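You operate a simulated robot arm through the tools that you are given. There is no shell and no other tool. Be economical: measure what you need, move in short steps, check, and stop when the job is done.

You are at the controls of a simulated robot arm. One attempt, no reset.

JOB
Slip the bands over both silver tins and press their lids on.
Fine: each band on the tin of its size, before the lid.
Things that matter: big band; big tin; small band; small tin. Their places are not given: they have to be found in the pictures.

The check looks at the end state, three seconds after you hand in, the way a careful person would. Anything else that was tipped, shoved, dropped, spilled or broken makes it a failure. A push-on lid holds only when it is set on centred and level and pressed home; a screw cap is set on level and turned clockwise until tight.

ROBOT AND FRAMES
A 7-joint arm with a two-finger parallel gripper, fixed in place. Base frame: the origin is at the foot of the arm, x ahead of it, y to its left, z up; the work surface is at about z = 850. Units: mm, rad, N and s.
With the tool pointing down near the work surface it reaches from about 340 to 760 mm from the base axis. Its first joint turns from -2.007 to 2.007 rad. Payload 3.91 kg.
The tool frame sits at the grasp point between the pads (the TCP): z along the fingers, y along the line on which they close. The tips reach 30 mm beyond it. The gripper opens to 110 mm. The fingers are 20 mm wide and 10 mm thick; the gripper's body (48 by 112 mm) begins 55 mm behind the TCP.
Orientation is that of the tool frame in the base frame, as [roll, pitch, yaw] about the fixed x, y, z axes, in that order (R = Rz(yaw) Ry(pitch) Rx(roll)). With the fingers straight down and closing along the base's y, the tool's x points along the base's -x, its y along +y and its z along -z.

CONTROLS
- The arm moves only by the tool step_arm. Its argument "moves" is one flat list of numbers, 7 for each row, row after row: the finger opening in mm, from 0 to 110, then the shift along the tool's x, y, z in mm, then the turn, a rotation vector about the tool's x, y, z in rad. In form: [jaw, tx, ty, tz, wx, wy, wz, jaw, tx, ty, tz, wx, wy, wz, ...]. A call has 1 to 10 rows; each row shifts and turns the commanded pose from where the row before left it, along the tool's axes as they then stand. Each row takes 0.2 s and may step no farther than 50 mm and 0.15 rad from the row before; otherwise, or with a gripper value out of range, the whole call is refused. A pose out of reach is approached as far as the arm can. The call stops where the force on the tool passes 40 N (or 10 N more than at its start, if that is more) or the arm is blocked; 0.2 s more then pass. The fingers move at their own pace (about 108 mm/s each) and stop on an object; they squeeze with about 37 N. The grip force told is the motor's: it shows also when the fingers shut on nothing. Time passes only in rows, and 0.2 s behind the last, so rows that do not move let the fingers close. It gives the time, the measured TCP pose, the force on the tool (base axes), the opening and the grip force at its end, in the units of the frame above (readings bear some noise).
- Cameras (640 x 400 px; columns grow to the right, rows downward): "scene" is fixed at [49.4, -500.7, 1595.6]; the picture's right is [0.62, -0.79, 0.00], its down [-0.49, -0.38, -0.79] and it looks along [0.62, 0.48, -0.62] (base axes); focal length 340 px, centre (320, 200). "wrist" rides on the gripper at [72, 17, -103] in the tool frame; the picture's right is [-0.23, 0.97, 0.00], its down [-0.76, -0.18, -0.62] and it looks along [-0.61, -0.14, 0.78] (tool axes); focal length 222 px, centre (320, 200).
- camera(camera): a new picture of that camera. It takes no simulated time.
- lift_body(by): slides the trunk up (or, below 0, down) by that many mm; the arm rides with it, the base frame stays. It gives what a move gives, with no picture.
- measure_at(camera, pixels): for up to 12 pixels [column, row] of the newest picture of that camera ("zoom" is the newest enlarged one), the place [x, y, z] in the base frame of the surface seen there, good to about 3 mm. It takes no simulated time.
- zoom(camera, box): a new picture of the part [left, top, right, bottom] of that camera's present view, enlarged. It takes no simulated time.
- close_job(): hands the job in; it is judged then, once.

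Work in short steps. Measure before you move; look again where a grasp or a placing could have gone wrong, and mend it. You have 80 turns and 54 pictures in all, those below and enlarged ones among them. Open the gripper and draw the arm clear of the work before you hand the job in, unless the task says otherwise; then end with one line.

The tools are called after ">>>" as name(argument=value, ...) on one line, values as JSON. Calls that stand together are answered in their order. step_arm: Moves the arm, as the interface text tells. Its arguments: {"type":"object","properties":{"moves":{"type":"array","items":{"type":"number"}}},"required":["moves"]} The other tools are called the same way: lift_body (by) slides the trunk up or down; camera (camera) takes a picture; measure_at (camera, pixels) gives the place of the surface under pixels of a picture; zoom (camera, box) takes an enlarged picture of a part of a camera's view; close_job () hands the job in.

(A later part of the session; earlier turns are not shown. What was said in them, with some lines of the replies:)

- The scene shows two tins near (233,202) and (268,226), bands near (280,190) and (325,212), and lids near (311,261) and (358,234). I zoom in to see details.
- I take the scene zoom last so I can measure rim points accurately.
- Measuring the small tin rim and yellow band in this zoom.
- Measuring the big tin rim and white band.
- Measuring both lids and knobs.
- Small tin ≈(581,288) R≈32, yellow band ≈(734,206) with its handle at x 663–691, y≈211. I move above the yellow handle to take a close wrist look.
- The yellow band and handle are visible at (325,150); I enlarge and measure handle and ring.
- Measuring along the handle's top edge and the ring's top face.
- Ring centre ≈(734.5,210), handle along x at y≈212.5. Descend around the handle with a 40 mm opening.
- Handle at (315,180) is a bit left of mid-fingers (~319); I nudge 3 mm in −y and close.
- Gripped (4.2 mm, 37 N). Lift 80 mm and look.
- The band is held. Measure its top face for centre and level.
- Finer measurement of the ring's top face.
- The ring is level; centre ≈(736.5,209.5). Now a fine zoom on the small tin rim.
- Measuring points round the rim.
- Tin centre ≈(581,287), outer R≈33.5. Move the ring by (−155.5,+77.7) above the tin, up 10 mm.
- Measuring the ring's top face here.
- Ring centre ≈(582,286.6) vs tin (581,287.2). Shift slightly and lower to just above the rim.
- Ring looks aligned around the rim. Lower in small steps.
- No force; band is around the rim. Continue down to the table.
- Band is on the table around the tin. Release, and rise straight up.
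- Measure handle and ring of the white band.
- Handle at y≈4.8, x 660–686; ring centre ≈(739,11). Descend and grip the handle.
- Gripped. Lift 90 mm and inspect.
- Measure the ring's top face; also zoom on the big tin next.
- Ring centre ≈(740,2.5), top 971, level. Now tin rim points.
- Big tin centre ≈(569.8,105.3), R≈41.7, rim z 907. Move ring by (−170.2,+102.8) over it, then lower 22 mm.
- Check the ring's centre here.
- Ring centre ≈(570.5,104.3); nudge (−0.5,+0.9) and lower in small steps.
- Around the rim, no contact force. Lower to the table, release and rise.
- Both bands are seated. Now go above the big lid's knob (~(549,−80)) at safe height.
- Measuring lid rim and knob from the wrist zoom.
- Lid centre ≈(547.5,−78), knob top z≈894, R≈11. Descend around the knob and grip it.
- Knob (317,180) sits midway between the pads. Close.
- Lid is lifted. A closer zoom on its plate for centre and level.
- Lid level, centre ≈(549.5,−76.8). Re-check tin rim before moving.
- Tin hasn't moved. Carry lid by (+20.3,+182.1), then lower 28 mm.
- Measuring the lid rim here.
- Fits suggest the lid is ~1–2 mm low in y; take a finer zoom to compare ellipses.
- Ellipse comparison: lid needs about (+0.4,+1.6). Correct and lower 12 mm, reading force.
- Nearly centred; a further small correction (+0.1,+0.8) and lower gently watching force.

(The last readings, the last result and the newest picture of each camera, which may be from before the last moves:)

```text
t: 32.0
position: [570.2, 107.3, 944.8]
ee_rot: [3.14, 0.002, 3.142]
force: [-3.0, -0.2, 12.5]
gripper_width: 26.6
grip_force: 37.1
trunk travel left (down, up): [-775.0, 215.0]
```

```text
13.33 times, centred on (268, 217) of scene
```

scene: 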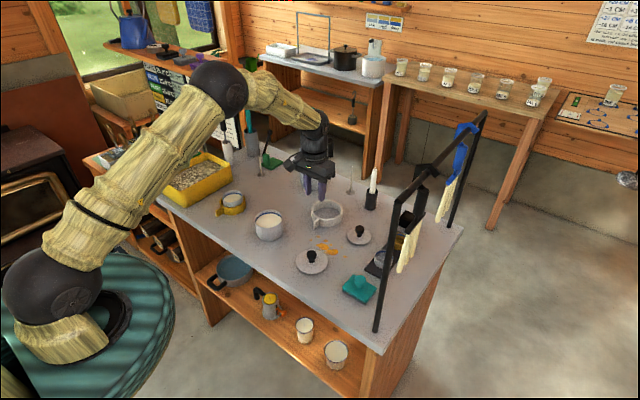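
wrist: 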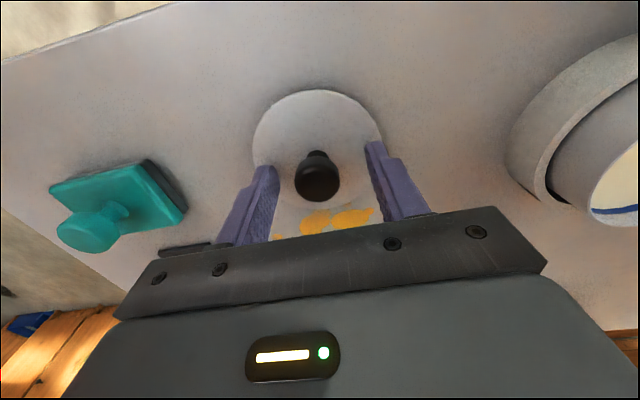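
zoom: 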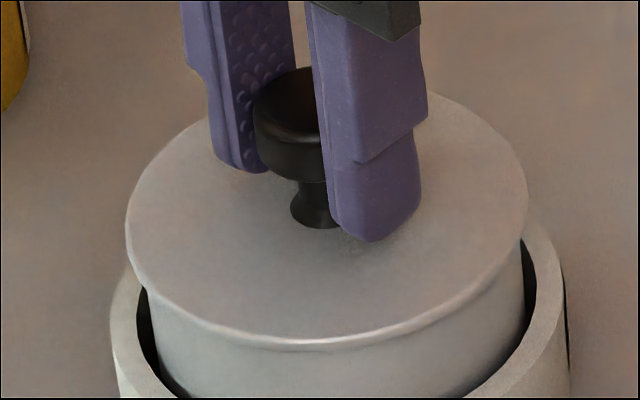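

12.5 N contact with lid top at about z 910, i.e. just about the rim. Press further.

>>> step_arm(moves=[0, 0, 0, 1.5, 0, 0, 0, 0, 0, 0, 1.5, 0, 0, 0, 0, 0, 0, 1.5, 0, 0, 0])

>>> step_arm(moves=[0, 0, 0, 2, 0, 0, 0, 0, 0, 0, 2, 0, 0, 0, 0, 0, 0, 2, 0, 0, 0])

>>> zoom(camera="scene", box=[244, 202, 292, 232])

```text
t: 32.8
position: [568.8, 105.9, 941.4]
ee_rot: [3.142, 0.004, -3.141]
force: [2.6, -1.2, 24.9]
gripper_width: 26.4
grip_force: 37.5
trunk travel left (down, up): [-775.0, 215.0]
```

```text
t: 33.5
position: [568.1, 106.7, 940.3]
ee_rot: [3.141, 0.006, -3.14]
force: [-6.8, -0.7, 18.1]
gripper_width: 26.3
grip_force: 36.9
trunk travel left (down, up): [-775.0, 215.0]
stopped in row 3: the force on the tool passed its limit (the readings are from after the stop); the commanded pose is now the measured one
```

```text
13.33 times, centred on (268, 217) of scene
```

zoom: 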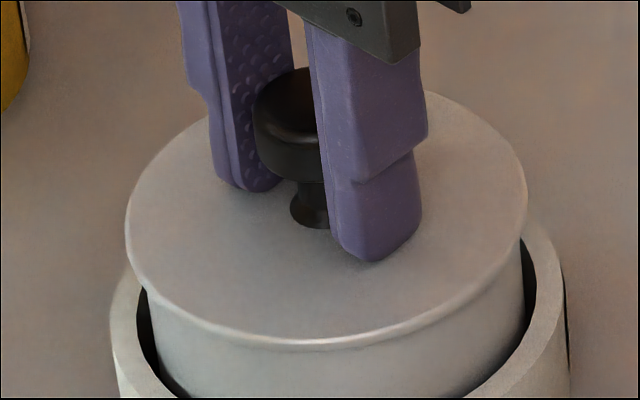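

The lid held still while fingers slid on the knob. Release, and press centrally on the knob top with closed fingers.

>>> step_arm(moves=[50, 0, 0, 0, 0, 0, 0, 50, 0, 0, 0, 0, 0, 0, 50, 0, 0, -40, 0, 0, 0, 0, 0, 0, -10, 0, 0, 0, 0, 0, 0, 0, 0, 0, 0, 0, 0, 0, 0, 0, 0, 0])

>>> zoom(camera="scene", box=[228, 185, 308, 235])

```text
t: 34.9
position: [571.9, 106.6, 986.4]
ee_rot: [3.141, 0.003, -3.142]
force: [-0.7, 0.4, 0.4]
gripper_width: 0.0
grip_force: 37.1
trunk travel left (down, up): [-775.0, 215.0]
```

```text
8.00 times, centred on (268, 210) of scene
```

zoom: 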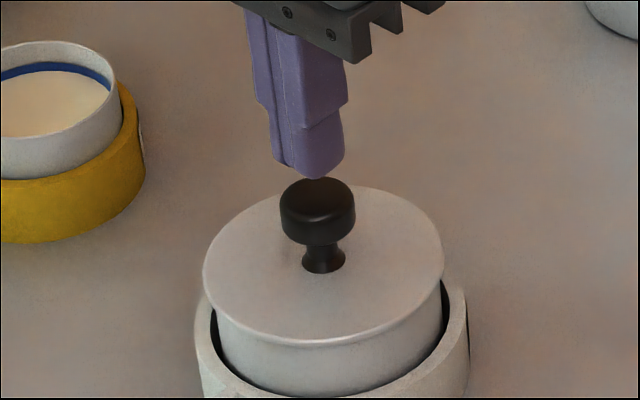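

Measuring lid height/level and knob position.

>>> measure_at(camera="zoom", pixels=[[215, 265], [240, 225], [270, 205], [400, 205], [435, 250], [410, 295], [350, 325], [270, 320], [310, 205], [345, 205], [290, 200], [318, 192]])

```text
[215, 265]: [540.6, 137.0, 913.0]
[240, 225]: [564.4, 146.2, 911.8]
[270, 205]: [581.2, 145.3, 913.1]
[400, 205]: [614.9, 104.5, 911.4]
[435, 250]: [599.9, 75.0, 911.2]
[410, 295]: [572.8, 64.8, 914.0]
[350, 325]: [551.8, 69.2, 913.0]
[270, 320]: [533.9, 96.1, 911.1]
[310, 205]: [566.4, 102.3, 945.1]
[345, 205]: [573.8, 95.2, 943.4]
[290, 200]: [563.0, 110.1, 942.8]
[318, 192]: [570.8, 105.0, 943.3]
```

Lid top ≈912.5 and level; fingertips at 956 above knob at 944. Press down in small steps.

>>> step_arm(moves=[0, 1.5, -1, 6, 0, 0, 0, 0, 0, 0, 5, 0, 0, 0, 0, 0, 0, 2, 0, 0, 0, 0, 0, 0, 2, 0, 0, 0, 0, 0, 0, 2, 0, 0, 0, 0, 0, 0, 2, 0, 0, 0, 0, 0, 0, 2, 0, 0, 0])

>>> step_arm(moves=[0, 0, 0, 2, 0, 0, 0, 0, 0, 0, 2, 0, 0, 0, 0, 0, 0, 2, 0, 0, 0, 0, 0, 0, 2, 0, 0, 0])

```text
t: 36.6
position: [569.8, 105.8, 971.7]
ee_rot: [3.138, 0.015, 3.139]
force: [-7.4, -0.6, 21.1]
gripper_width: 0.0
grip_force: 37.0
trunk travel left (down, up): [-775.0, 215.0]
stopped in row 7: the force on the tool passed its limit (the readings are from after the stop); the commanded pose is now the measured one
```

```text
t: 37.1
position: [571.6, 106.0, 971.3]
ee_rot: [3.139, 0.017, 3.141]
force: [-10.0, -1.2, 22.4]
gripper_width: 0.4
grip_force: 37.2
trunk travel left (down, up): [-775.0, 215.0]
stopped in row 2: the force on the tool passed its limit (the readings are from after the stop); the commanded pose is now the measured one
```

Force passed 40 N. Look whether the lid has gone down.

>>> zoom(camera="scene", box=[244, 202, 292, 232])

>>> measure_at(camera="zoom", pixels=[[140, 240], [180, 180], [240, 155], [460, 155], [505, 230], [470, 295], [370, 335], [240, 325], [320, 300], [325, 345], [325, 352], [325, 365]])

```text
13.33 times, centred on (268, 217) of scene
```

zoom: 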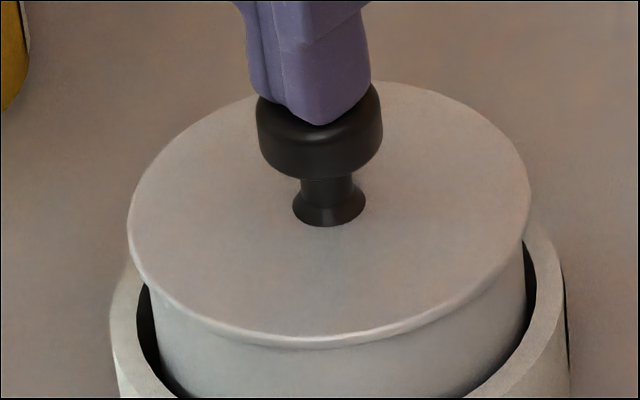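

```text
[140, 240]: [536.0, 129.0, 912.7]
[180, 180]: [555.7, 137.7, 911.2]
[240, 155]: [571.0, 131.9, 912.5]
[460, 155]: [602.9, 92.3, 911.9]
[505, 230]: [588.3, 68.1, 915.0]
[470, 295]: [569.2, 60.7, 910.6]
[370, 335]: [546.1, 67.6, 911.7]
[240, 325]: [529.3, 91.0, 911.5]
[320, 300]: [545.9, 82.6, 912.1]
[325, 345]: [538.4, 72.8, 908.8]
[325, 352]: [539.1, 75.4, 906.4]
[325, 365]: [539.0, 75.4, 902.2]
```

Lid top ~912, rim ~907, edge ~4 mm thick: it seems seated or nearly. One tight zoom on the seam.

>>> zoom(camera="scene", box=[252, 216, 284, 236])

```text
16.00 times, centred on (268, 226) of scene
```

zoom: 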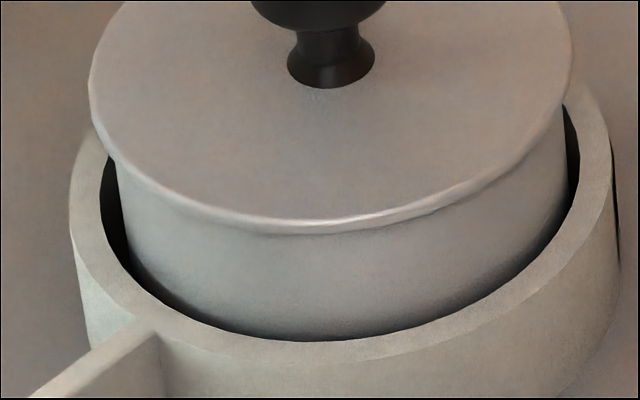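

Seam is closed, perhaps a hairline at the right. Re-press, slightly shifted (−y) to be on the knob's centre.

>>> step_arm(moves=[0, 0, 0, -6, 0, -0.017, 0, 0, 0, -1.5, 0, 0, 0, 0, 0, 0, 0, 0, 0, 0, 0, 0, 0, 0, 4, 0, 0, 0, 0, 0, 0, 4, 0, 0, 0, 0, 0, 0, 5, 0, 0, 0, 0, 0, 0, 6, 0, 0, 0])

>>> step_arm(moves=[0, 0, 0, 5, 0, 0, 0, 0, 0, 0, 6, 0, 0, 0, 0, 0, 0, 6, 0, 0, 0])

```text
t: 38.4
position: [572.5, 104.3, 973.3]
ee_rot: [3.137, 0.045, -3.141]
force: [-7.5, -1.0, 22.5]
gripper_width: 0.1
grip_force: 36.8
trunk travel left (down, up): [-775.0, 215.0]
stopped in row 6: the force on the tool passed its limit (the readings are from after the stop); the commanded pose is now the measured one
```

```text
t: 38.7
position: [573.9, 104.9, 972.6]
ee_rot: [3.137, 0.05, 3.141]
force: [-9.7, -1.3, 24.3]
gripper_width: 0.0
grip_force: 37.3
trunk travel left (down, up): [-775.0, 215.0]
stopped in row 1: the force on the tool passed its limit (the readings are from after the stop); the commanded pose is now the measured one
```

Pitch went the wrong way (0.05). Raise, correct pitch to zero and re-centre x, then press straight down.

>>> step_arm(moves=[0, 0, 0, -12, 0, 0, 0, 0, 2.5, 0, 0, 0, 0.048, 0, 0, 0, 0, 0, 0, 0, 0])

>>> zoom(camera="scene", box=[244, 198, 292, 228])

```text
t: 39.5
position: [572.9, 104.7, 980.3]
ee_rot: [3.137, -0.004, 3.141]
force: [-0.9, -0.4, 0.6]
gripper_width: 0.0
grip_force: 37.2
trunk travel left (down, up): [-775.0, 215.0]
```

```text
13.33 times, centred on (268, 213) of scene
```

zoom: 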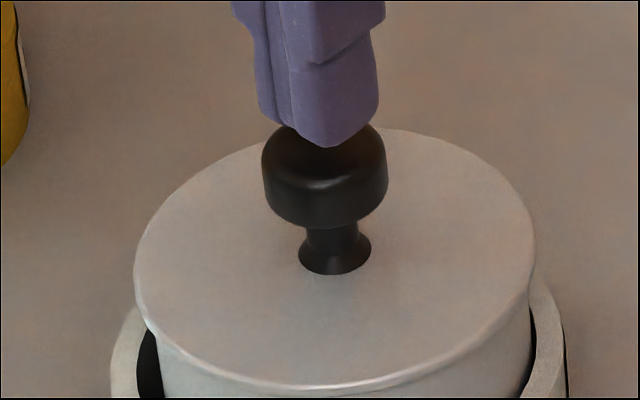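

The tin with lid slid ~4 mm in +x within the band's clearance, together. Measure lid level/height now.

>>> measure_at(camera="zoom", pixels=[[148, 270], [190, 210], [240, 180], [460, 190], [515, 270], [480, 330], [380, 375], [250, 365], [320, 330], [350, 150], [375, 165], [280, 145]])

```text
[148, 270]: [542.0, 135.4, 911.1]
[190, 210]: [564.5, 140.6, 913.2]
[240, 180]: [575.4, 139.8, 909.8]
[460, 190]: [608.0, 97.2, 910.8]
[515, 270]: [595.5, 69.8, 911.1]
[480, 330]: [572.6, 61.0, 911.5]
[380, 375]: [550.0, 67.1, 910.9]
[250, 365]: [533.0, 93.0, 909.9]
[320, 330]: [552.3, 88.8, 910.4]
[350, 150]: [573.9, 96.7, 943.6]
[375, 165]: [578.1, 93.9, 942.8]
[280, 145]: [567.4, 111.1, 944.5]
```

Lid top now ≈911 (dropped ~1 mm) and level. One more short vertical press with x compensation.

>>> step_arm(moves=[0, 0, -0.5, 5, 0, 0, 0, 0, 0.5, 0, 2, 0, 0, 0, 0, 0.7, 0, 2, 0, 0.005, 0, 0, 0.7, 0, 2, 0, 0.005, 0, 0, 0.7, 0, 2, 0, 0.005, 0, 0, 0.7, 0, 2, 0, 0.005, 0])

```text
t: 41.0
position: [571.5, 104.6, 971.5]
ee_rot: [3.134, -0.005, -3.141]
force: [-4.3, -1.2, 17.2]
gripper_width: 0.0
grip_force: 37.2
trunk travel left (down, up): [-775.0, 215.0]
stopped in row 6: the force on the tool passed its limit (the readings are from after the stop); the commanded pose is now the measured one
```

Pressed solidly past 40 N. Rise clear, and measure obstacles near the small lid (candle, rack, gloves, tray).

>>> step_arm(moves=[0, 0, 0, -30, 0, 0, 0, 0, 0, 0, -40, 0.007, -0.005, 0, 0, 0, 0, 0, 0, 0, 0])

>>> camera(camera="scene")

>>> measure_at(camera="scene", pixels=[[371, 205], [373, 172], [376, 329], [384, 230], [406, 168], [450, 212], [402, 270], [418, 225], [413, 190], [443, 220], [478, 115], [430, 160]])

```text
t: 41.8
position: [574.3, 103.5, 1037.6]
ee_rot: [3.141, -0.007, -3.142]
force: [0.9, -0.6, -0.3]
gripper_width: 0.0
grip_force: 36.9
trunk travel left (down, up): [-775.0, 215.0]
```

```text
12 pictures are left
```

scene: 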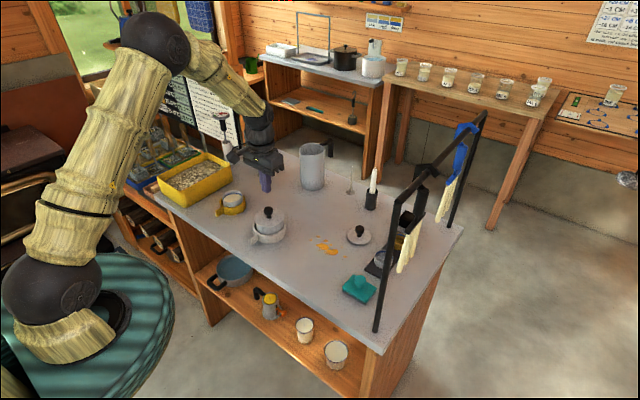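

```text
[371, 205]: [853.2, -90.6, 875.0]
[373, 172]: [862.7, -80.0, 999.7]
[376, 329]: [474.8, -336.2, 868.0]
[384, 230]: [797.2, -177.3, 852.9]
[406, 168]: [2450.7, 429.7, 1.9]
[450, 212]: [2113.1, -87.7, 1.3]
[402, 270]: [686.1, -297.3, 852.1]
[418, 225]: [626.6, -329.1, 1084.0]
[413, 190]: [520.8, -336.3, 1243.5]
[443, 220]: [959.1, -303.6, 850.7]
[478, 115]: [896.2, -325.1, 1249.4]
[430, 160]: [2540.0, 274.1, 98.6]
```

Path is clear (rack at y≈−330, candle at x≈855). Move above the small lid (716,−132).

>>> step_arm(moves=[60, -20.3, -33.8, 0, 0, -0.006, 0, 60, -20.3, -33.8, 0, 0, 0, 0, 60, -20.3, -33.8, 0, 0, 0, 0, 60, -20.3, -33.8, 0, 0, 0, 0, 60, -20.3, -33.8, 0, 0, 0, 0, 60, -20.3, -33.8, 0, 0, 0, 0, 60, -20.3, -33.8, 0, 0, 0, 0, 60, 0, 0, 30, 0, 0, 0, 60, 0, 0, 0, 0, 0, 0])

>>> zoom(camera="wrist", box=[220, 40, 412, 160])

```text
t: 43.8
position: [715.6, -133.8, 1010.7]
ee_rot: [-3.14, -0.002, -3.141]
force: [-0.1, 0.2, 0.2]
gripper_width: 59.8
grip_force: 0.1
trunk travel left (down, up): [-775.0, 215.0]
```

```text
3.33 times, centred on (316, 100) of wrist
```

zoom: 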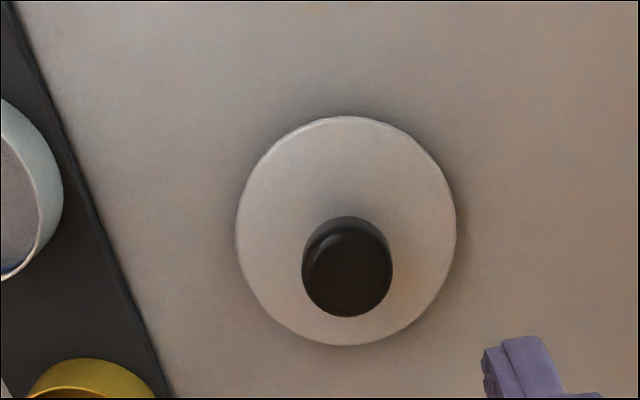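

Measuring lid rim and knob.

>>> measure_at(camera="zoom", pixels=[[240, 230], [452, 230], [346, 119], [346, 342], [275, 150], [420, 150], [275, 312], [420, 312], [347, 268], [310, 266], [385, 266], [347, 305]])

```text
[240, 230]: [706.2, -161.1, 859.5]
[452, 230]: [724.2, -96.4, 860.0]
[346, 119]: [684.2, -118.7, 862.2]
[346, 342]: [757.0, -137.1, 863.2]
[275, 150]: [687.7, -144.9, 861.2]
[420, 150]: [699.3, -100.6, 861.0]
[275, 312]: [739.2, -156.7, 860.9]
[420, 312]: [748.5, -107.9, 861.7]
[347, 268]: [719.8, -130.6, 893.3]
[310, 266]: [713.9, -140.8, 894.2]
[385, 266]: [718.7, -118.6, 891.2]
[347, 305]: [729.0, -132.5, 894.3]
```

Lid centre ≈(718,−129). Shift (+2.2,+3.5), descend and check.

>>> step_arm(moves=[60, -2.2, 3.5, 30, 0, 0, 0, 60, 0, 0, 40, 0, 0, 0, 60, 0, 0, 25, 0, 0, 0, 60, 0, 0, 14, 0, 0, 0, 60, 0, 0, 0, 0, 0, 0])

>>> camera(camera="wrist")

```text
t: 45.0
position: [717.4, -129.4, 900.2]
ee_rot: [-3.142, 0.001, -3.14]
force: [0.2, -0.5, 0.5]
gripper_width: 59.9
grip_force: 0.0
trunk travel left (down, up): [-775.0, 215.0]
```

```text
10 pictures are left
```

wrist: 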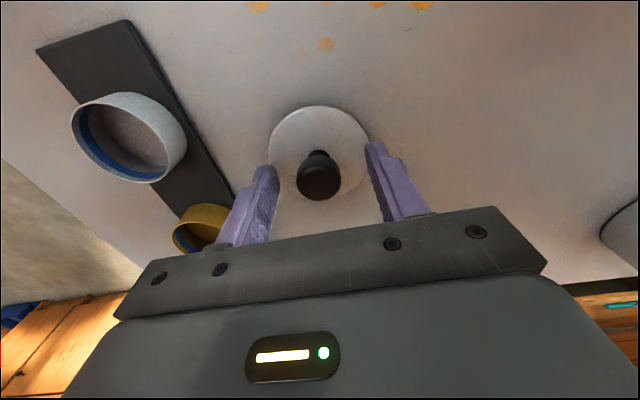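

Knob centred at (319,178). Grip and lift.

>>> step_arm(moves=[35, 0, 0, 2, 0, 0, 0, 10, 0, 0, 0, 0, 0, 0, 0, 0, 0, 0, 0, 0, 0, 0, 0, 0, 0, 0, 0, 0, 0, 0, 0, 0, 0, 0, 0])

>>> step_arm(moves=[0, 0, 0, -10, 0, 0, 0, 0, 0, 0, -25, 0, 0, 0, 0, 0, 0, -35, 0, 0, 0, 0, 0, 0, -25, 0, 0, 0, 0, 0, 0, 0, 0, 0, 0])

>>> zoom(camera="scene", box=[328, 195, 392, 235])

```text
t: 46.2
position: [717.2, -127.5, 898.7]
ee_rot: [-3.14, 0.0, -3.141]
force: [-0.4, -0.1, 0.2]
gripper_width: 26.5
grip_force: 37.2
trunk travel left (down, up): [-775.0, 215.0]
```

```text
t: 47.4
position: [717.5, -130.2, 993.0]
ee_rot: [3.141, 0.0, 3.141]
force: [-0.4, -0.6, 0.0]
gripper_width: 26.1
grip_force: 36.8
trunk travel left (down, up): [-775.0, 215.0]
```

```text
10.00 times, centred on (360, 215) of scene
```

zoom: 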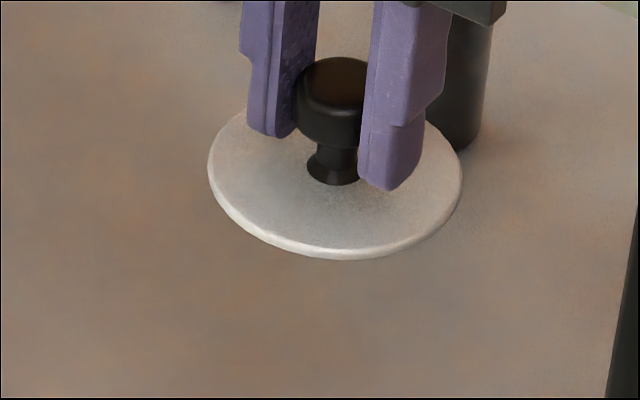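

Measuring the lid edge.

>>> measure_at(camera="zoom", pixels=[[212, 165], [218, 185], [240, 212], [290, 239], [345, 247], [400, 237], [440, 211], [458, 180], [454, 155], [435, 130], [222, 137], [240, 117]])

```text
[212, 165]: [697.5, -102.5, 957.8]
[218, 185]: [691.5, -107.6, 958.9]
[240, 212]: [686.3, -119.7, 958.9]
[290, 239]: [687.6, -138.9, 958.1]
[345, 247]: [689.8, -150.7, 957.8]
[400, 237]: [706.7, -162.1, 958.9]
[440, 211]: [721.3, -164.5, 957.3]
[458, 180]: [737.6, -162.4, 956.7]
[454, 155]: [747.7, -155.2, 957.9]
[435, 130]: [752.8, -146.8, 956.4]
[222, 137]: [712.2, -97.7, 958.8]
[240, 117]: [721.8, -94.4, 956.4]
```

Lid centre ≈(720,−130.7), level. Carry it by (−139,+417.9), raised 15 mm, to the small tin.

>>> step_arm(moves=[0, 0, 0, -15, 0, 0, 0, 0, 15.44, 46.43, 0, 0, 0, 0, 0, 15.44, 46.43, 0, 0, 0, 0, 0, 15.44, 46.43, 0, 0, 0, 0, 0, 15.44, 46.43, 0, 0, 0, 0, 0, 15.44, 46.43, 0, 0, 0, 0, 0, 15.44, 46.43, 0, 0, 0, 0, 0, 15.44, 46.43, 0, 0, 0, 0, 0, 15.44, 46.43, 0, 0, 0, 0, 0, 15.48, 46.46, 0, 0, 0, 0])

>>> step_arm(moves=[0, 0, 0, 15, 0, 0, 0, 0, 0, 0, 15, 0, 0, 0, 0, 0, 0, 15, 0, 0, 0, 0, 0, 0, 0, 0, 0, 0])

>>> zoom(camera="scene", box=[209, 180, 257, 210])

```text
t: 49.6
position: [578.5, 290.3, 1008.9]
ee_rot: [-3.138, -0.001, 3.142]
force: [0.1, 0.2, -1.1]
gripper_width: 26.6
grip_force: 37.0
trunk travel left (down, up): [-775.0, 215.0]
```

```text
t: 50.6
position: [579.5, 289.1, 963.3]
ee_rot: [-3.141, 0.0, 3.141]
force: [0.3, -0.6, -1.2]
gripper_width: 26.2
grip_force: 37.0
trunk travel left (down, up): [-775.0, 215.0]
```

```text
13.33 times, centred on (233, 195) of scene
```

zoom: 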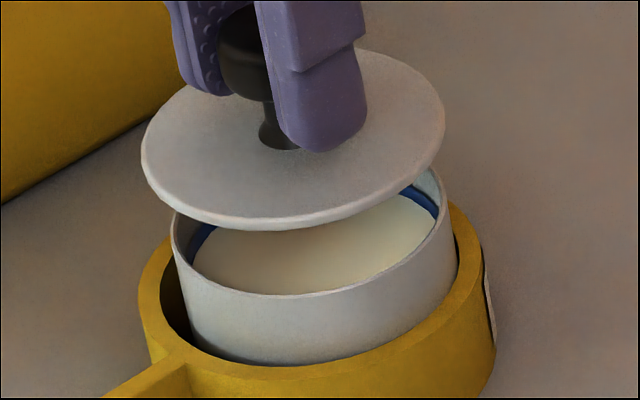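

Ellipses agree to <1 mm. Cross-check by measuring the lid edge.

>>> measure_at(camera="zoom", pixels=[[144, 155], [150, 180], [175, 202], [220, 217], [290, 219], [350, 205], [400, 182], [435, 150], [441, 115], [425, 80], [155, 120], [175, 98]])

```text
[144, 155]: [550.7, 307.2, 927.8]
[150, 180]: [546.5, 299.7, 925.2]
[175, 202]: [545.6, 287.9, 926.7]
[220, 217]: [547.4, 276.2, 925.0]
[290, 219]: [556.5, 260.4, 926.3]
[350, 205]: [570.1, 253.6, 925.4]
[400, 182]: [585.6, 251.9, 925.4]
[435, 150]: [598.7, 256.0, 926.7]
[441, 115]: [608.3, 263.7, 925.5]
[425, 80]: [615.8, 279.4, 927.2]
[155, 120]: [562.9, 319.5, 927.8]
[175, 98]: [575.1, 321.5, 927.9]
```

Lid centre ≈(581,287.5), tin (581,287.2): aligned. Lower gently.

>>> step_arm(moves=[0, 0.2, 0.2, 5, 0, 0, 0, 0, 0, 0, 5, 0, 0, 0, 0, 0, 0, 3, 0, 0, 0, 0, 0, 0, 2, 0, 0, 0, 0, 0, 0, 0, 0, 0, 0])

>>> step_arm(moves=[0, 0, 0, 2, 0, 0, 0, 0, 0, 0, 2, 0, 0, 0, 0, 0, 0, 2, 0, 0, 0, 0, 0, 0, 0, 0, 0, 0])

>>> zoom(camera="scene", box=[209, 180, 257, 210])

```text
t: 51.8
position: [578.1, 289.4, 948.4]
ee_rot: [3.141, 0.0, -3.142]
force: [-0.3, -0.3, -0.4]
gripper_width: 26.5
grip_force: 37.3
trunk travel left (down, up): [-775.0, 215.0]
```

```text
t: 52.8
position: [579.1, 288.3, 946.2]
ee_rot: [3.138, 0.007, -3.14]
force: [3.3, 0.2, 30.5]
gripper_width: 26.4
grip_force: 36.9
trunk travel left (down, up): [-775.0, 215.0]
```

```text
13.33 times, centred on (233, 195) of scene
```

zoom: 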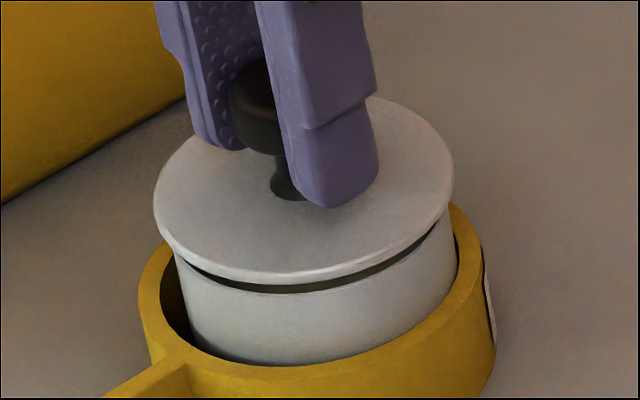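

30 N contact with lid top still ~5 mm high: the plug is catching the rim. Measure the lid tilt and position.

>>> measure_at(camera="zoom", pixels=[[158, 205], [165, 230], [190, 252], [230, 268], [300, 271], [360, 257], [410, 235], [443, 205], [450, 170], [435, 135], [165, 170], [185, 148]])

```text
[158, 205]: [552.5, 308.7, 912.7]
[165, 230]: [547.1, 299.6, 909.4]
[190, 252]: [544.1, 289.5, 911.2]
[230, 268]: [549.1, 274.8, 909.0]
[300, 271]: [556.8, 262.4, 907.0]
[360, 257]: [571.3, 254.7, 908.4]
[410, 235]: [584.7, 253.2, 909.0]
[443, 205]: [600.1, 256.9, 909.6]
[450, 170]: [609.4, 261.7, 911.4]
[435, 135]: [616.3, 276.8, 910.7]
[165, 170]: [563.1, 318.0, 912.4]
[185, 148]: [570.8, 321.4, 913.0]
```

The +y side is ~4 mm higher: plug catches on the +y rim. Raise 5, shift (+0.5,−1.2), lower again.

>>> step_arm(moves=[0, 0, 0, -7, 0, 0, 0, 0, -0.5, -1.2, 0, 0, 0, 0, 0, 0, 0, 0, 0, 0, 0, 0, 0, 0, 3, 0, 0, 0, 0, 0, 0, 2, 0, 0, 0, 0, 0, 0, 1, 0, 0, 0, 0, 0, 0, 0, 0, 0, 0])

>>> step_arm(moves=[0, 0, 0, 1.5, 0, 0, 0, 0, 0, 0, 0, 0, 0, 0])

```text
t: 54.4
position: [578.8, 287.7, 948.0]
ee_rot: [3.137, 0.007, 3.141]
force: [-1.2, 2.2, 24.0]
gripper_width: 26.3
grip_force: 36.8
trunk travel left (down, up): [-775.0, 215.0]
```

```text
t: 55.0
position: [578.5, 288.1, 945.7]
ee_rot: [3.137, 0.006, 3.14]
force: [-0.3, 0.9, 34.1]
gripper_width: 26.1
grip_force: 37.0
trunk travel left (down, up): [-775.0, 215.0]
```

Still catching. Raise 10 mm to free the lid and look at its tilt in the grip.

>>> step_arm(moves=[0, 0, 0, -10, 0.004, 0.006, 0, 0, 0, 0, 0, 0, 0, 0, 0, 0, 0, 0, 0, 0, 0])

>>> zoom(camera="scene", box=[209, 180, 257, 210])

>>> measure_at(camera="zoom", pixels=[[200, 150], [180, 185], [210, 220], [250, 240], [310, 235], [370, 220], [420, 180], [430, 150], [410, 110], [300, 205], [240, 190], [395, 150]])

```text
t: 55.8
position: [578.4, 287.1, 951.6]
ee_rot: [-3.136, -0.007, -3.141]
force: [0.6, 0.5, -0.6]
gripper_width: 25.7
grip_force: 37.2
trunk travel left (down, up): [-775.0, 215.0]
```

```text
13.33 times, centred on (233, 195) of scene
```

zoom: 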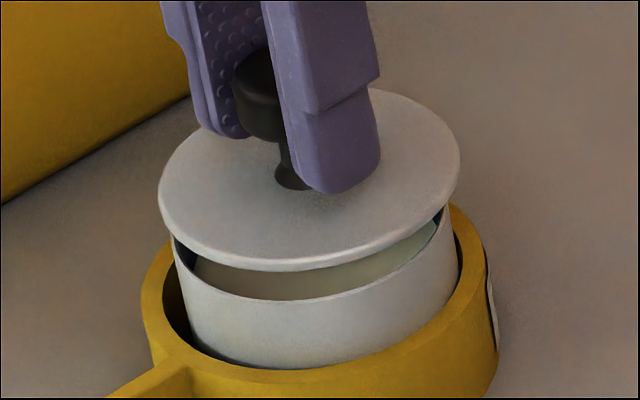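

```text
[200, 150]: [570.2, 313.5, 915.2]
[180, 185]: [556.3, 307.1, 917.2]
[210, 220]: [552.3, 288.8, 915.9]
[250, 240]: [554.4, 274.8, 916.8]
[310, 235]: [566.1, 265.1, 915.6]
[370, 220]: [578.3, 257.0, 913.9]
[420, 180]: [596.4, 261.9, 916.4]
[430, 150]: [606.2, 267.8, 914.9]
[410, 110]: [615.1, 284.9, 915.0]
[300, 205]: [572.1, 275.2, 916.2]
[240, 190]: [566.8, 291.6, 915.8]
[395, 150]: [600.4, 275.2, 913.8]
```

The lid is tilted ~0.05 rad in the grip (−x side high). Raise 28 mm, counter-rotate about tool y by −0.05, and look at lid and tin rim together.

>>> step_arm(moves=[0, 0, 0, -18, 0, 0, 0, 0, 0, 0, -10, 0, -0.05, 0, 0, 0, 0, 0, 0, 0, 0, 0, 0, 0, 0, 0, 0, 0])

>>> zoom(camera="scene", box=[209, 177, 257, 207])

>>> measure_at(camera="zoom", pixels=[[170, 110], [160, 150], [200, 195], [260, 205], [330, 195], [390, 170], [420, 130], [425, 90], [280, 180], [220, 150], [380, 120], [310, 160]])

```text
t: 56.8
position: [579.9, 287.2, 979.6]
ee_rot: [-3.137, 0.044, -3.141]
force: [0.1, -0.4, 0.0]
gripper_width: 26.0
grip_force: 36.8
trunk travel left (down, up): [-775.0, 215.0]
```

```text
13.33 times, centred on (233, 192) of scene
```

zoom: 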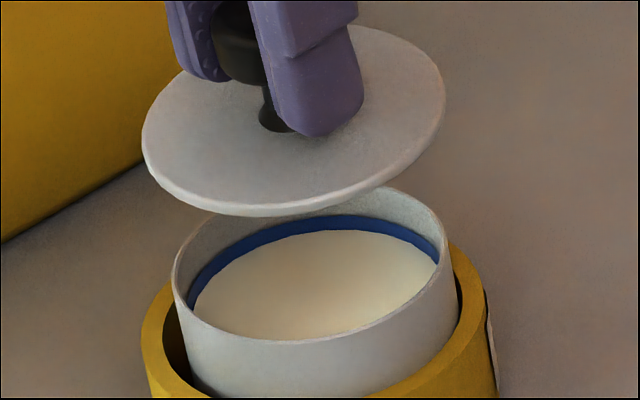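

```text
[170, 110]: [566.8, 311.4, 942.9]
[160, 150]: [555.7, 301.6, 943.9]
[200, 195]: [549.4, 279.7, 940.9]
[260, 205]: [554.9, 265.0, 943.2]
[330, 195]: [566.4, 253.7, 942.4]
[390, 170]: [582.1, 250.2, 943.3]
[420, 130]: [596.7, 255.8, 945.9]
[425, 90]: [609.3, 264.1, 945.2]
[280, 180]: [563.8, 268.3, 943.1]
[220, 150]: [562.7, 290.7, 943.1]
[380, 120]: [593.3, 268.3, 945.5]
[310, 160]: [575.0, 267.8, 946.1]
```

Over-corrected slightly; I'll take back ~0.04. First fit the tin rim and lid edge in this same picture.

>>> measure_at(camera="zoom", pixels=[[174, 275], [180, 298], [215, 327], [280, 340], [340, 333], [390, 312], [425, 285], [441, 252], [440, 230], [425, 207], [390, 190], [200, 237]])

>>> measure_at(camera="zoom", pixels=[[145, 135], [148, 158], [170, 185], [210, 203], [270, 207], [340, 194], [390, 172], [430, 135], [442, 100], [430, 65], [155, 108], [172, 88]])

```text
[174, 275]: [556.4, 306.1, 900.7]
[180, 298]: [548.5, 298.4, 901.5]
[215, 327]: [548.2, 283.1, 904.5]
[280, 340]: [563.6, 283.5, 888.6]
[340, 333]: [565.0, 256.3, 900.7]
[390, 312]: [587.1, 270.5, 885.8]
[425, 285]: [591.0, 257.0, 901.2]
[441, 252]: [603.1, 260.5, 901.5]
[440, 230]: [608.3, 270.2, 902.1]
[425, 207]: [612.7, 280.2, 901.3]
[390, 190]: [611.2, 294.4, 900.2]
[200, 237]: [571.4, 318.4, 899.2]
```

```text
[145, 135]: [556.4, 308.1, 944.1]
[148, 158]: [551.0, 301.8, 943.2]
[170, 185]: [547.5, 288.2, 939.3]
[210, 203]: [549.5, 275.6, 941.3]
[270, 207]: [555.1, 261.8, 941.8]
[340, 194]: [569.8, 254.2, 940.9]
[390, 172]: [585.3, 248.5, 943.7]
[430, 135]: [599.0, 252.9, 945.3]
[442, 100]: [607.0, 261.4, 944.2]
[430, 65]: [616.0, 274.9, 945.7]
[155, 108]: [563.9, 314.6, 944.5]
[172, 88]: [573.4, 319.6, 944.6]
```

Tin ≈(580.3,286.3); lid after levelling ≈(580.8,284.8). Level the lid, shift (−0.6,+1.3), and lower to just above contact.

>>> step_arm(moves=[0, 0.6, 1.3, 8, 0, 0.04, 0, 0, 0, 0, 10, 0, 0, 0, 0, 0, 0, 9, 0, 0, 0, 0, 0, 0, 0, 0, 0, 0])

>>> step_arm(moves=[0, 0, 0, 2, 0, 0, 0, 0, 0, 0, 0, 0, 0, 0])

>>> step_arm(moves=[0, 0, 0, 1.5, 0, 0, 0, 0, 0, 0, 0, 0, 0, 0])

```text
t: 57.8
position: [578.5, 289.2, 952.6]
ee_rot: [-3.139, 0.004, -3.141]
force: [-0.3, 0.6, 0.0]
gripper_width: 25.8
grip_force: 36.9
trunk travel left (down, up): [-775.0, 215.0]
```

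```text
t: 58.4
position: [579.9, 288.8, 951.0]
ee_rot: [-3.137, 0.003, 3.141]
force: [0.6, 0.1, -0.4]
gripper_width: 25.5
grip_force: 36.9
trunk travel left (down, up): [-775.0, 215.0]
```

```text
t: 59.0
position: [579.4, 288.6, 949.5]
ee_rot: [-3.137, 0.003, -3.141]
force: [-0.6, 0.6, 0.6]
gripper_width: 25.6
grip_force: 37.0
trunk travel left (down, up): [-775.0, 215.0]
```

No contact yet; keep feeling down.

>>> step_arm(moves=[0, 0, 0, 1, -0.004, 0, 0, 0, 0, 0, 0, 0, 0, 0])

>>> step_arm(moves=[0, 0, 0, 1, 0, 0, 0, 0, 0, 0, 0, 0, 0, 0])

>>> step_arm(moves=[0, 0, 0, 1, 0, 0, 0, 0, 0, 0, 0, 0, 0, 0])

```text
t: 59.6
position: [579.0, 288.3, 948.7]
ee_rot: [-3.141, 0.005, -3.141]
force: [-0.8, 1.3, -1.0]
gripper_width: 25.8
grip_force: 37.4
trunk travel left (down, up): [-775.0, 215.0]
```

```text
t: 60.2
position: [578.6, 288.7, 947.1]
ee_rot: [3.14, 0.007, 3.141]
force: [0.1, 0.4, 3.9]
gripper_width: 25.9
grip_force: 37.0
trunk travel left (down, up): [-775.0, 215.0]
```

```text
t: 60.8
position: [579.6, 288.0, 948.4]
ee_rot: [3.14, 0.005, -3.141]
force: [-0.8, 0.5, 10.7]
gripper_width: 25.8
grip_force: 37.2
trunk travel left (down, up): [-775.0, 215.0]
```

Light contact 10 N, still on the rim. Begin a small lateral search at light load.

>>> step_arm(moves=[0, 0, -0.8, -0.4, 0, 0, 0, 0, 0, 0, 0, 0, 0, 0])

>>> step_arm(moves=[0, -0.8, 0, 0, 0, 0, 0, 0, 0, 0, 0, 0, 0, 0])

>>> step_arm(moves=[0, 0, 0.8, 0, 0, 0, 0, 0, 0, 0, 0, 0, 0, 0])

>>> step_arm(moves=[0, 0, 0.8, 0, 0, 0, 0, 0, 0, 0, 0, 0, 0, 0])

```text
t: 61.4
position: [579.6, 288.8, 947.7]
ee_rot: [3.139, 0.005, 3.142]
force: [1.3, 3.0, 10.0]
gripper_width: 25.4
grip_force: 36.6
trunk travel left (down, up): [-775.0, 215.0]
```

```text
t: 62.0
position: [580.0, 288.5, 948.6]
ee_rot: [-3.14, 0.005, -3.142]
force: [-1.5, 3.0, 8.7]
gripper_width: 25.6
grip_force: 36.9
trunk travel left (down, up): [-775.0, 215.0]
```

```text
t: 62.6
position: [580.1, 287.5, 947.0]
ee_rot: [3.141, 0.005, -3.142]
force: [-1.1, 0.3, 10.0]
gripper_width: 25.6
grip_force: 37.0
trunk travel left (down, up): [-775.0, 215.0]
```

```text
t: 63.2
position: [579.9, 288.7, 947.7]
ee_rot: [-3.141, 0.007, -3.141]
force: [-0.4, -2.9, 9.6]
gripper_width: 25.8
grip_force: 37.0
trunk travel left (down, up): [-775.0, 215.0]
```

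No drop; friction held it. Zoom once in this light-contact state to read tilt and offsets.

>>> zoom(camera="scene", box=[209, 180, 257, 210])

>>> measure_at(camera="zoom", pixels=[[164, 195], [166, 225], [190, 248], [230, 263], [300, 268], [360, 255], [410, 232], [440, 205], [446, 170], [432, 140], [170, 170], [190, 150]])

>>> measure_at(camera="zoom", pixels=[[200, 200], [240, 240], [300, 250], [360, 235], [410, 200], [430, 170], [400, 130], [210, 160], [260, 210], [330, 230], [390, 170], [225, 180]])

```text
13.33 times, centred on (233, 195) of scene
```

zoom: 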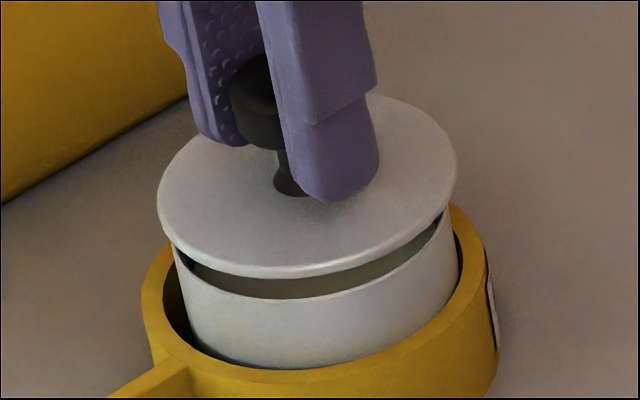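

```text
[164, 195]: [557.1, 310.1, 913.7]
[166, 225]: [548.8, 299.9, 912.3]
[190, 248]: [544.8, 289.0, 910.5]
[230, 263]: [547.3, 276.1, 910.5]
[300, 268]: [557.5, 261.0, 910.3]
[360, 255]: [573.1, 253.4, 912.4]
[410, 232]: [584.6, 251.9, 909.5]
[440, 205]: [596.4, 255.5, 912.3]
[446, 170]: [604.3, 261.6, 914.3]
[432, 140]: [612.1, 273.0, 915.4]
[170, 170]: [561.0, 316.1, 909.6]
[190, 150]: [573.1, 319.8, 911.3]
```

```text
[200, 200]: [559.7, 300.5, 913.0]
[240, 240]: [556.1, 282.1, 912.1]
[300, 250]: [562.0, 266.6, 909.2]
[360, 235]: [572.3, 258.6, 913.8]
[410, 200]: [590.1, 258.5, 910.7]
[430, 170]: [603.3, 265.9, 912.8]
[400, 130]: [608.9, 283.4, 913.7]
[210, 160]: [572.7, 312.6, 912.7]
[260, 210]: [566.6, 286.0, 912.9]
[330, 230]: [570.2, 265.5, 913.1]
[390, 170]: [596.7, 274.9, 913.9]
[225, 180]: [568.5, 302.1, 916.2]
```

Image analysis: lid is ~1.5 mm to the picture's right and ~1.9 mm too far back, i.e. needs ≈−2.4 mm in x; +x side is also high. Raise 4, shift x −1.5 with wy +0.025 (another −1), and feel down.

>>> step_arm(moves=[0, 0, 0, -4, 0, 0, 0, 0, 1.5, 0, 0, 0, 0.025, 0, 0, 0, 0, 2.5, 0, 0, 0, 0, 0, 0, 0, 0, 0, 0])

>>> step_arm(moves=[0, 0, 0, 1.5, 0, 0, 0, 0, 0, 0, 0, 0, 0, 0])

>>> step_arm(moves=[0, 0, 0, 1, 0, 0, 0, 0, 0, 0, 0, 0, 0, 0])

```text
t: 64.2
position: [577.4, 289.7, 948.2]
ee_rot: [3.141, -0.019, 3.141]
force: [0.7, -0.4, -0.1]
gripper_width: 25.7
grip_force: 37.2
trunk travel left (down, up): [-775.0, 215.0]
```

```text
t: 64.8
position: [577.3, 289.1, 947.4]
ee_rot: [-3.141, -0.022, -3.141]
force: [0.9, 0.9, 2.2]
gripper_width: 25.5
grip_force: 37.0
trunk travel left (down, up): [-775.0, 215.0]
```

```text
t: 65.4
position: [578.2, 288.9, 947.7]
ee_rot: [3.139, -0.019, -3.141]
force: [1.0, 0.3, 8.2]
gripper_width: 25.6
grip_force: 36.6
trunk travel left (down, up): [-775.0, 215.0]
```

Still contact at 947. Do a hop search (up 2, shift 1 mm, down 2), reading the force at each spot.

>>> step_arm(moves=[0, 0, 0, -2, 0, 0, 0, 0, 1, 0, 0, 0, 0, 0, 0, 0, 0, 2, 0, 0, 0, 0, 0, 0, 0, 0, 0, 0])

>>> step_arm(moves=[0, 0, 0, -2, 0, 0, 0, 0, 0, 1, 0, 0, 0, 0, 0, 0, 0, 2, 0, 0, 0, 0, 0, 0, 0, 0, 0, 0])

>>> step_arm(moves=[0, 0, 0, -2, 0, 0, 0, 0, -1, 0, 0, 0, 0, 0, 0, 0, 0, 2, 0, 0, 0, 0, 0, 0, 0, 0, 0, 0])

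>>> step_arm(moves=[0, 0, 0, -2, 0, 0, 0, 0, 0, -2, 0, 0, 0, 0, 0, 0, 0, 2, 0, 0, 0, 0, 0, 0, 0, 0, 0, 0])

>>> step_arm(moves=[0, 0, 0, -2, 0, 0, 0, 0, 1, 0, 0, 0, 0, 0, 0, 0, 0, 2, 0, 0, 0, 0, 0, 0, 0, 0, 0, 0])

>>> step_arm(moves=[0, 0, 0, -2, 0, 0, 0, 0, 0, -1, 0, 0, 0, 0, 0, 0, 0, 2, 0, 0, 0, 0, 0, 0, 0, 0, 0, 0])

```text
t: 66.4
position: [576.4, 289.7, 946.8]
ee_rot: [3.141, -0.021, 3.141]
force: [-1.0, -0.2, 9.2]
gripper_width: 25.7
grip_force: 37.1
trunk travel left (down, up): [-775.0, 215.0]
```

```text
t: 67.4
position: [577.1, 289.5, 947.9]
ee_rot: [3.139, -0.019, 3.141]
force: [-0.7, -2.2, 9.3]
gripper_width: 25.8
grip_force: 37.0
trunk travel left (down, up): [-775.0, 215.0]
```

```text
t: 68.4
position: [578.5, 290.0, 947.7]
ee_rot: [3.14, -0.021, -3.141]
force: [-3.1, -2.5, 13.4]
gripper_width: 25.7
grip_force: 36.7
trunk travel left (down, up): [-775.0, 215.0]
```

```text
t: 69.4
position: [578.2, 286.8, 944.0]
ee_rot: [-3.14, -0.023, -3.141]
force: [-0.2, 0.3, 0.0]
gripper_width: 25.6
grip_force: 37.6
trunk travel left (down, up): [-775.0, 215.0]
```

```text
t: 70.4
position: [577.4, 289.7, 946.8]
ee_rot: [3.14, -0.019, -3.141]
force: [0.1, 1.2, 7.6]
gripper_width: 25.7
grip_force: 37.2
trunk travel left (down, up): [-775.0, 215.0]
```

```text
t: 71.4
position: [577.4, 286.0, 945.7]
ee_rot: [-3.141, -0.022, -3.141]
force: [0.4, -0.4, -0.6]
gripper_width: 25.5
grip_force: 37.0
trunk travel left (down, up): [-775.0, 215.0]
```

Found it: spots 4 and 6 show zero force. Shift +0.5 in x and lower gently from here.

>>> step_arm(moves=[0, -0.5, 0, 0, 0, 0, 0, 0, 0, 0, 1, 0, 0, 0, 0, 0, 0, 0, 0, 0, 0])

>>> step_arm(moves=[0, 0, 0, 1, 0, 0, 0, 0, 0, 0, 0, 0, 0, 0])

>>> step_arm(moves=[0, 0, 0, 1, 0, 0, 0, 0, 0, 0, 0, 0, 0, 0])

```text
t: 72.2
position: [577.0, 287.6, 945.4]
ee_rot: [3.141, -0.021, -3.141]
force: [-0.5, 0.0, 0.1]
gripper_width: 25.8
grip_force: 37.1
trunk travel left (down, up): [-775.0, 215.0]
```

```text
t: 72.8
position: [578.6, 288.8, 945.0]
ee_rot: [3.14, -0.023, 3.14]
force: [-0.4, -0.1, 0.1]
gripper_width: 25.8
grip_force: 36.8
trunk travel left (down, up): [-775.0, 215.0]
```

```text
t: 73.4
position: [579.3, 287.6, 943.4]
ee_rot: [-3.141, -0.021, 3.141]
force: [0.0, 0.0, -0.4]
gripper_width: 25.8
grip_force: 37.0
trunk travel left (down, up): [-775.0, 215.0]
```

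Entering freely. Continue down until contact.

>>> step_arm(moves=[0, 0, 0, 1.5, 0, 0, 0, 0, 0, 0, 0, 0, 0, 0])

>>> step_arm(moves=[0, 0, 0, 1.5, 0, 0, 0, 0, 0, 0, 0, 0, 0, 0])

>>> step_arm(moves=[0, 0, 0, 1, 0, 0, 0, 0, 0, 0, 0, 0, 0, 0])

>>> step_arm(moves=[0, 0, 0, 1, 0, 0, 0, 0, 0, 0, 0, 0, 0, 0])

```text
t: 74.0
position: [577.5, 287.3, 941.1]
ee_rot: [-3.141, -0.022, 3.14]
force: [-0.1, 0.2, -1.1]
gripper_width: 25.5
grip_force: 36.6
trunk travel left (down, up): [-775.0, 215.0]
```

```text
t: 74.6
position: [578.5, 287.5, 941.6]
ee_rot: [3.14, -0.019, 3.141]
force: [2.6, -2.9, 8.7]
gripper_width: 25.9
grip_force: 36.9
trunk travel left (down, up): [-775.0, 215.0]
```

```text
t: 75.2
position: [577.0, 287.2, 941.8]
ee_rot: [3.141, -0.018, 3.14]
force: [6.5, -4.4, 17.7]
gripper_width: 26.0
grip_force: 37.6
trunk travel left (down, up): [-775.0, 215.0]
```

```text
t: 75.8
position: [577.2, 286.9, 941.1]
ee_rot: [3.138, -0.016, 3.141]
force: [6.5, -3.3, 28.1]
gripper_width: 25.9
grip_force: 36.9
trunk travel left (down, up): [-775.0, 215.0]
```

Contact at 941.5 – plug in, plate on rim. Release, rise, level the tool, close the fingers and inspect.

>>> step_arm(moves=[0, 0, 0, -2.5, 0, 0, 0, 50, 0, 0, 0, 0, 0, 0, 50, 0, 0, 0, 0, 0, 0, 50, 0, 0, -35, 0, 0, 0, 0, -2.5, 0, -10, 0, -0.019, 0, 0, 0, 0, 0, 0, 0, 0, 0, 0, 0, 0, 0, 0, 0])

>>> zoom(camera="scene", box=[209, 178, 257, 208])

>>> measure_at(camera="zoom", pixels=[[185, 240], [200, 275], [240, 305], [310, 310], [370, 295], [430, 255], [440, 220], [420, 180], [300, 270], [250, 250], [290, 150], [320, 150]])

```text
t: 77.4
position: [582.7, 287.3, 987.2]
ee_rot: [-3.141, 0.0, 3.141]
force: [-0.5, 0.5, -0.3]
gripper_width: 0.1
grip_force: 36.8
trunk travel left (down, up): [-775.0, 215.0]
```

```text
13.33 times, centred on (233, 193) of scene
```

zoom: 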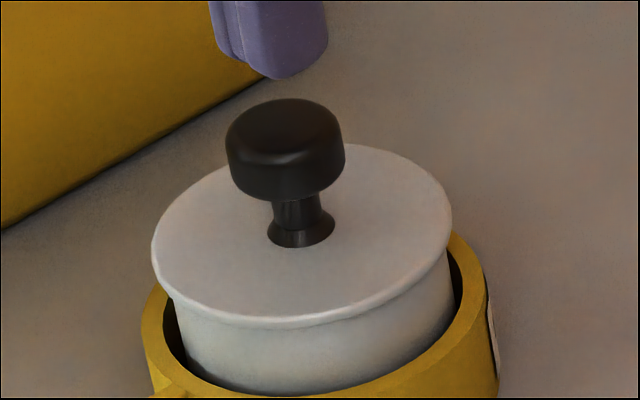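

```text
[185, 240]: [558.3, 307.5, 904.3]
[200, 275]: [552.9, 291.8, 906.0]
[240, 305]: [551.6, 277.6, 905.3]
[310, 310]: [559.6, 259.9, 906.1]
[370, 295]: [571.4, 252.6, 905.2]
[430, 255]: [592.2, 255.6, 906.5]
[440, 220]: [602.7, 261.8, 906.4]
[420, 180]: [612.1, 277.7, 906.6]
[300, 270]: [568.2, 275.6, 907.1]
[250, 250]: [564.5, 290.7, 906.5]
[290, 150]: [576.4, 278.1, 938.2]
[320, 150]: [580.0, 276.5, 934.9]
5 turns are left
```

Lid is level at z≈906 (rim 901.7), no gap. Press straight down on the knob with x compensation.

>>> step_arm(moves=[0, 0.8, 0, 9, 0, 0, 0, 0, 0, 0, 8, 0, 0, 0, 0, 0.5, 0, 2, 0, 0, 0, 0, 0.7, 0, 2, 0, 0.005, 0, 0, 0.7, 0, 2, 0, 0.005, 0, 0, 0.7, 0, 2, 0, 0.005, 0, 0, 0.5, 0, 2, 0, 0.005, 0, 0, 0.5, 0, 2, 0, 0.005, 0])

>>> step_arm(moves=[0, 0, 0, 2, 0, 0, 0, 0, 0.5, 0, 2, 0, 0, 0, 0, 0.5, 0, 2, 0, 0, 0])

```text
t: 78.9
position: [579.3, 287.2, 965.8]
ee_rot: [3.136, -0.008, 3.14]
force: [-3.1, -2.7, 14.5]
gripper_width: 0.2
grip_force: 37.4
trunk travel left (down, up): [-775.0, 215.0]
stopped in row 7: the force on the tool passed its limit (the readings are from after the stop); the commanded pose is now the measured one
```

```text
t: 79.7
position: [580.8, 288.3, 966.4]
ee_rot: [3.131, 0.0, 3.14]
force: [-7.5, -4.6, 20.2]
gripper_width: 0.0
grip_force: 37.3
trunk travel left (down, up): [-775.0, 215.0]
stopped in row 3: the force on the tool passed its limit (the readings are from after the stop); the commanded pose is now the measured one
4 turns are left
```

Pressed past 40 N twice. Rise clear, open, and check both lids.

>>> step_arm(moves=[0, 0, 0, -40, 0, 0, 0, 0, 0, 0, -45, 0, 0, 0, 30, 0, 0, -45, 0, 0, 0, 60, 30, 0, 0, 0, 0, 0, 60, 40, 0, 0, 0, 0, 0])

>>> zoom(camera="scene", box=[204, 175, 300, 235])

>>> measure_at(camera="zoom", pixels=[[135, 170], [160, 205], [200, 205], [230, 170], [220, 150], [150, 155], [360, 310], [420, 345], [490, 320], [520, 280], [490, 250], [390, 260]])

```text
t: 80.8
position: [513.2, 289.5, 1094.1]
ee_rot: [3.135, -0.001, -3.142]
force: [-0.7, -0.3, -0.2]
gripper_width: 60.0
grip_force: 0.2
trunk travel left (down, up): [-775.0, 215.0]
```

```text
6.67 times, centred on (252, 205) of scene
```

zoom: 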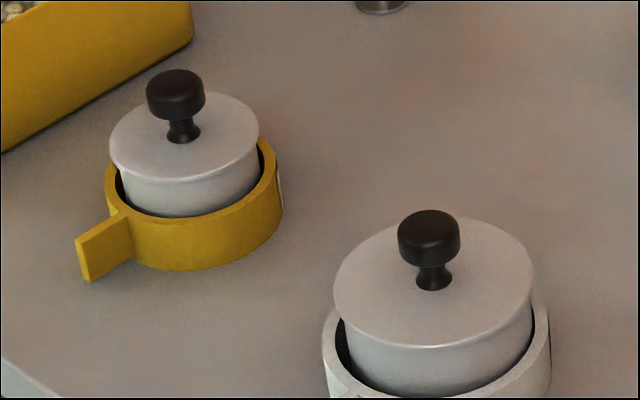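

```text
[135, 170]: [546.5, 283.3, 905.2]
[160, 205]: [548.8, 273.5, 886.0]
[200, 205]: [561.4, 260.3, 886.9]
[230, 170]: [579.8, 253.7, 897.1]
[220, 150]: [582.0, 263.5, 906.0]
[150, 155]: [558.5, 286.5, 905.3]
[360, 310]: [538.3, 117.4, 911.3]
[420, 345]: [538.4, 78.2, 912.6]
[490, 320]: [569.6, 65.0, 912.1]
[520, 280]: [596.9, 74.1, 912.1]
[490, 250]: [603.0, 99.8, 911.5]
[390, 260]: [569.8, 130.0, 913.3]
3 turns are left
```

Both lids are level and equally seated: the press-contact height above the rim was 34.4 mm on the big tin and 34.5 mm on the small one. Bands are around their tins, the gripper is open and the arm is clear, so I hand in.

>>> close_job()

```text
The job is handed in.
```

I put the white band on the big tin and the yellow band on the small tin, then set both lids level and pressed them past 40 N. While I worked, the big tin slid about 4 mm inside its band and the small tin and its band shifted about 1 mm.
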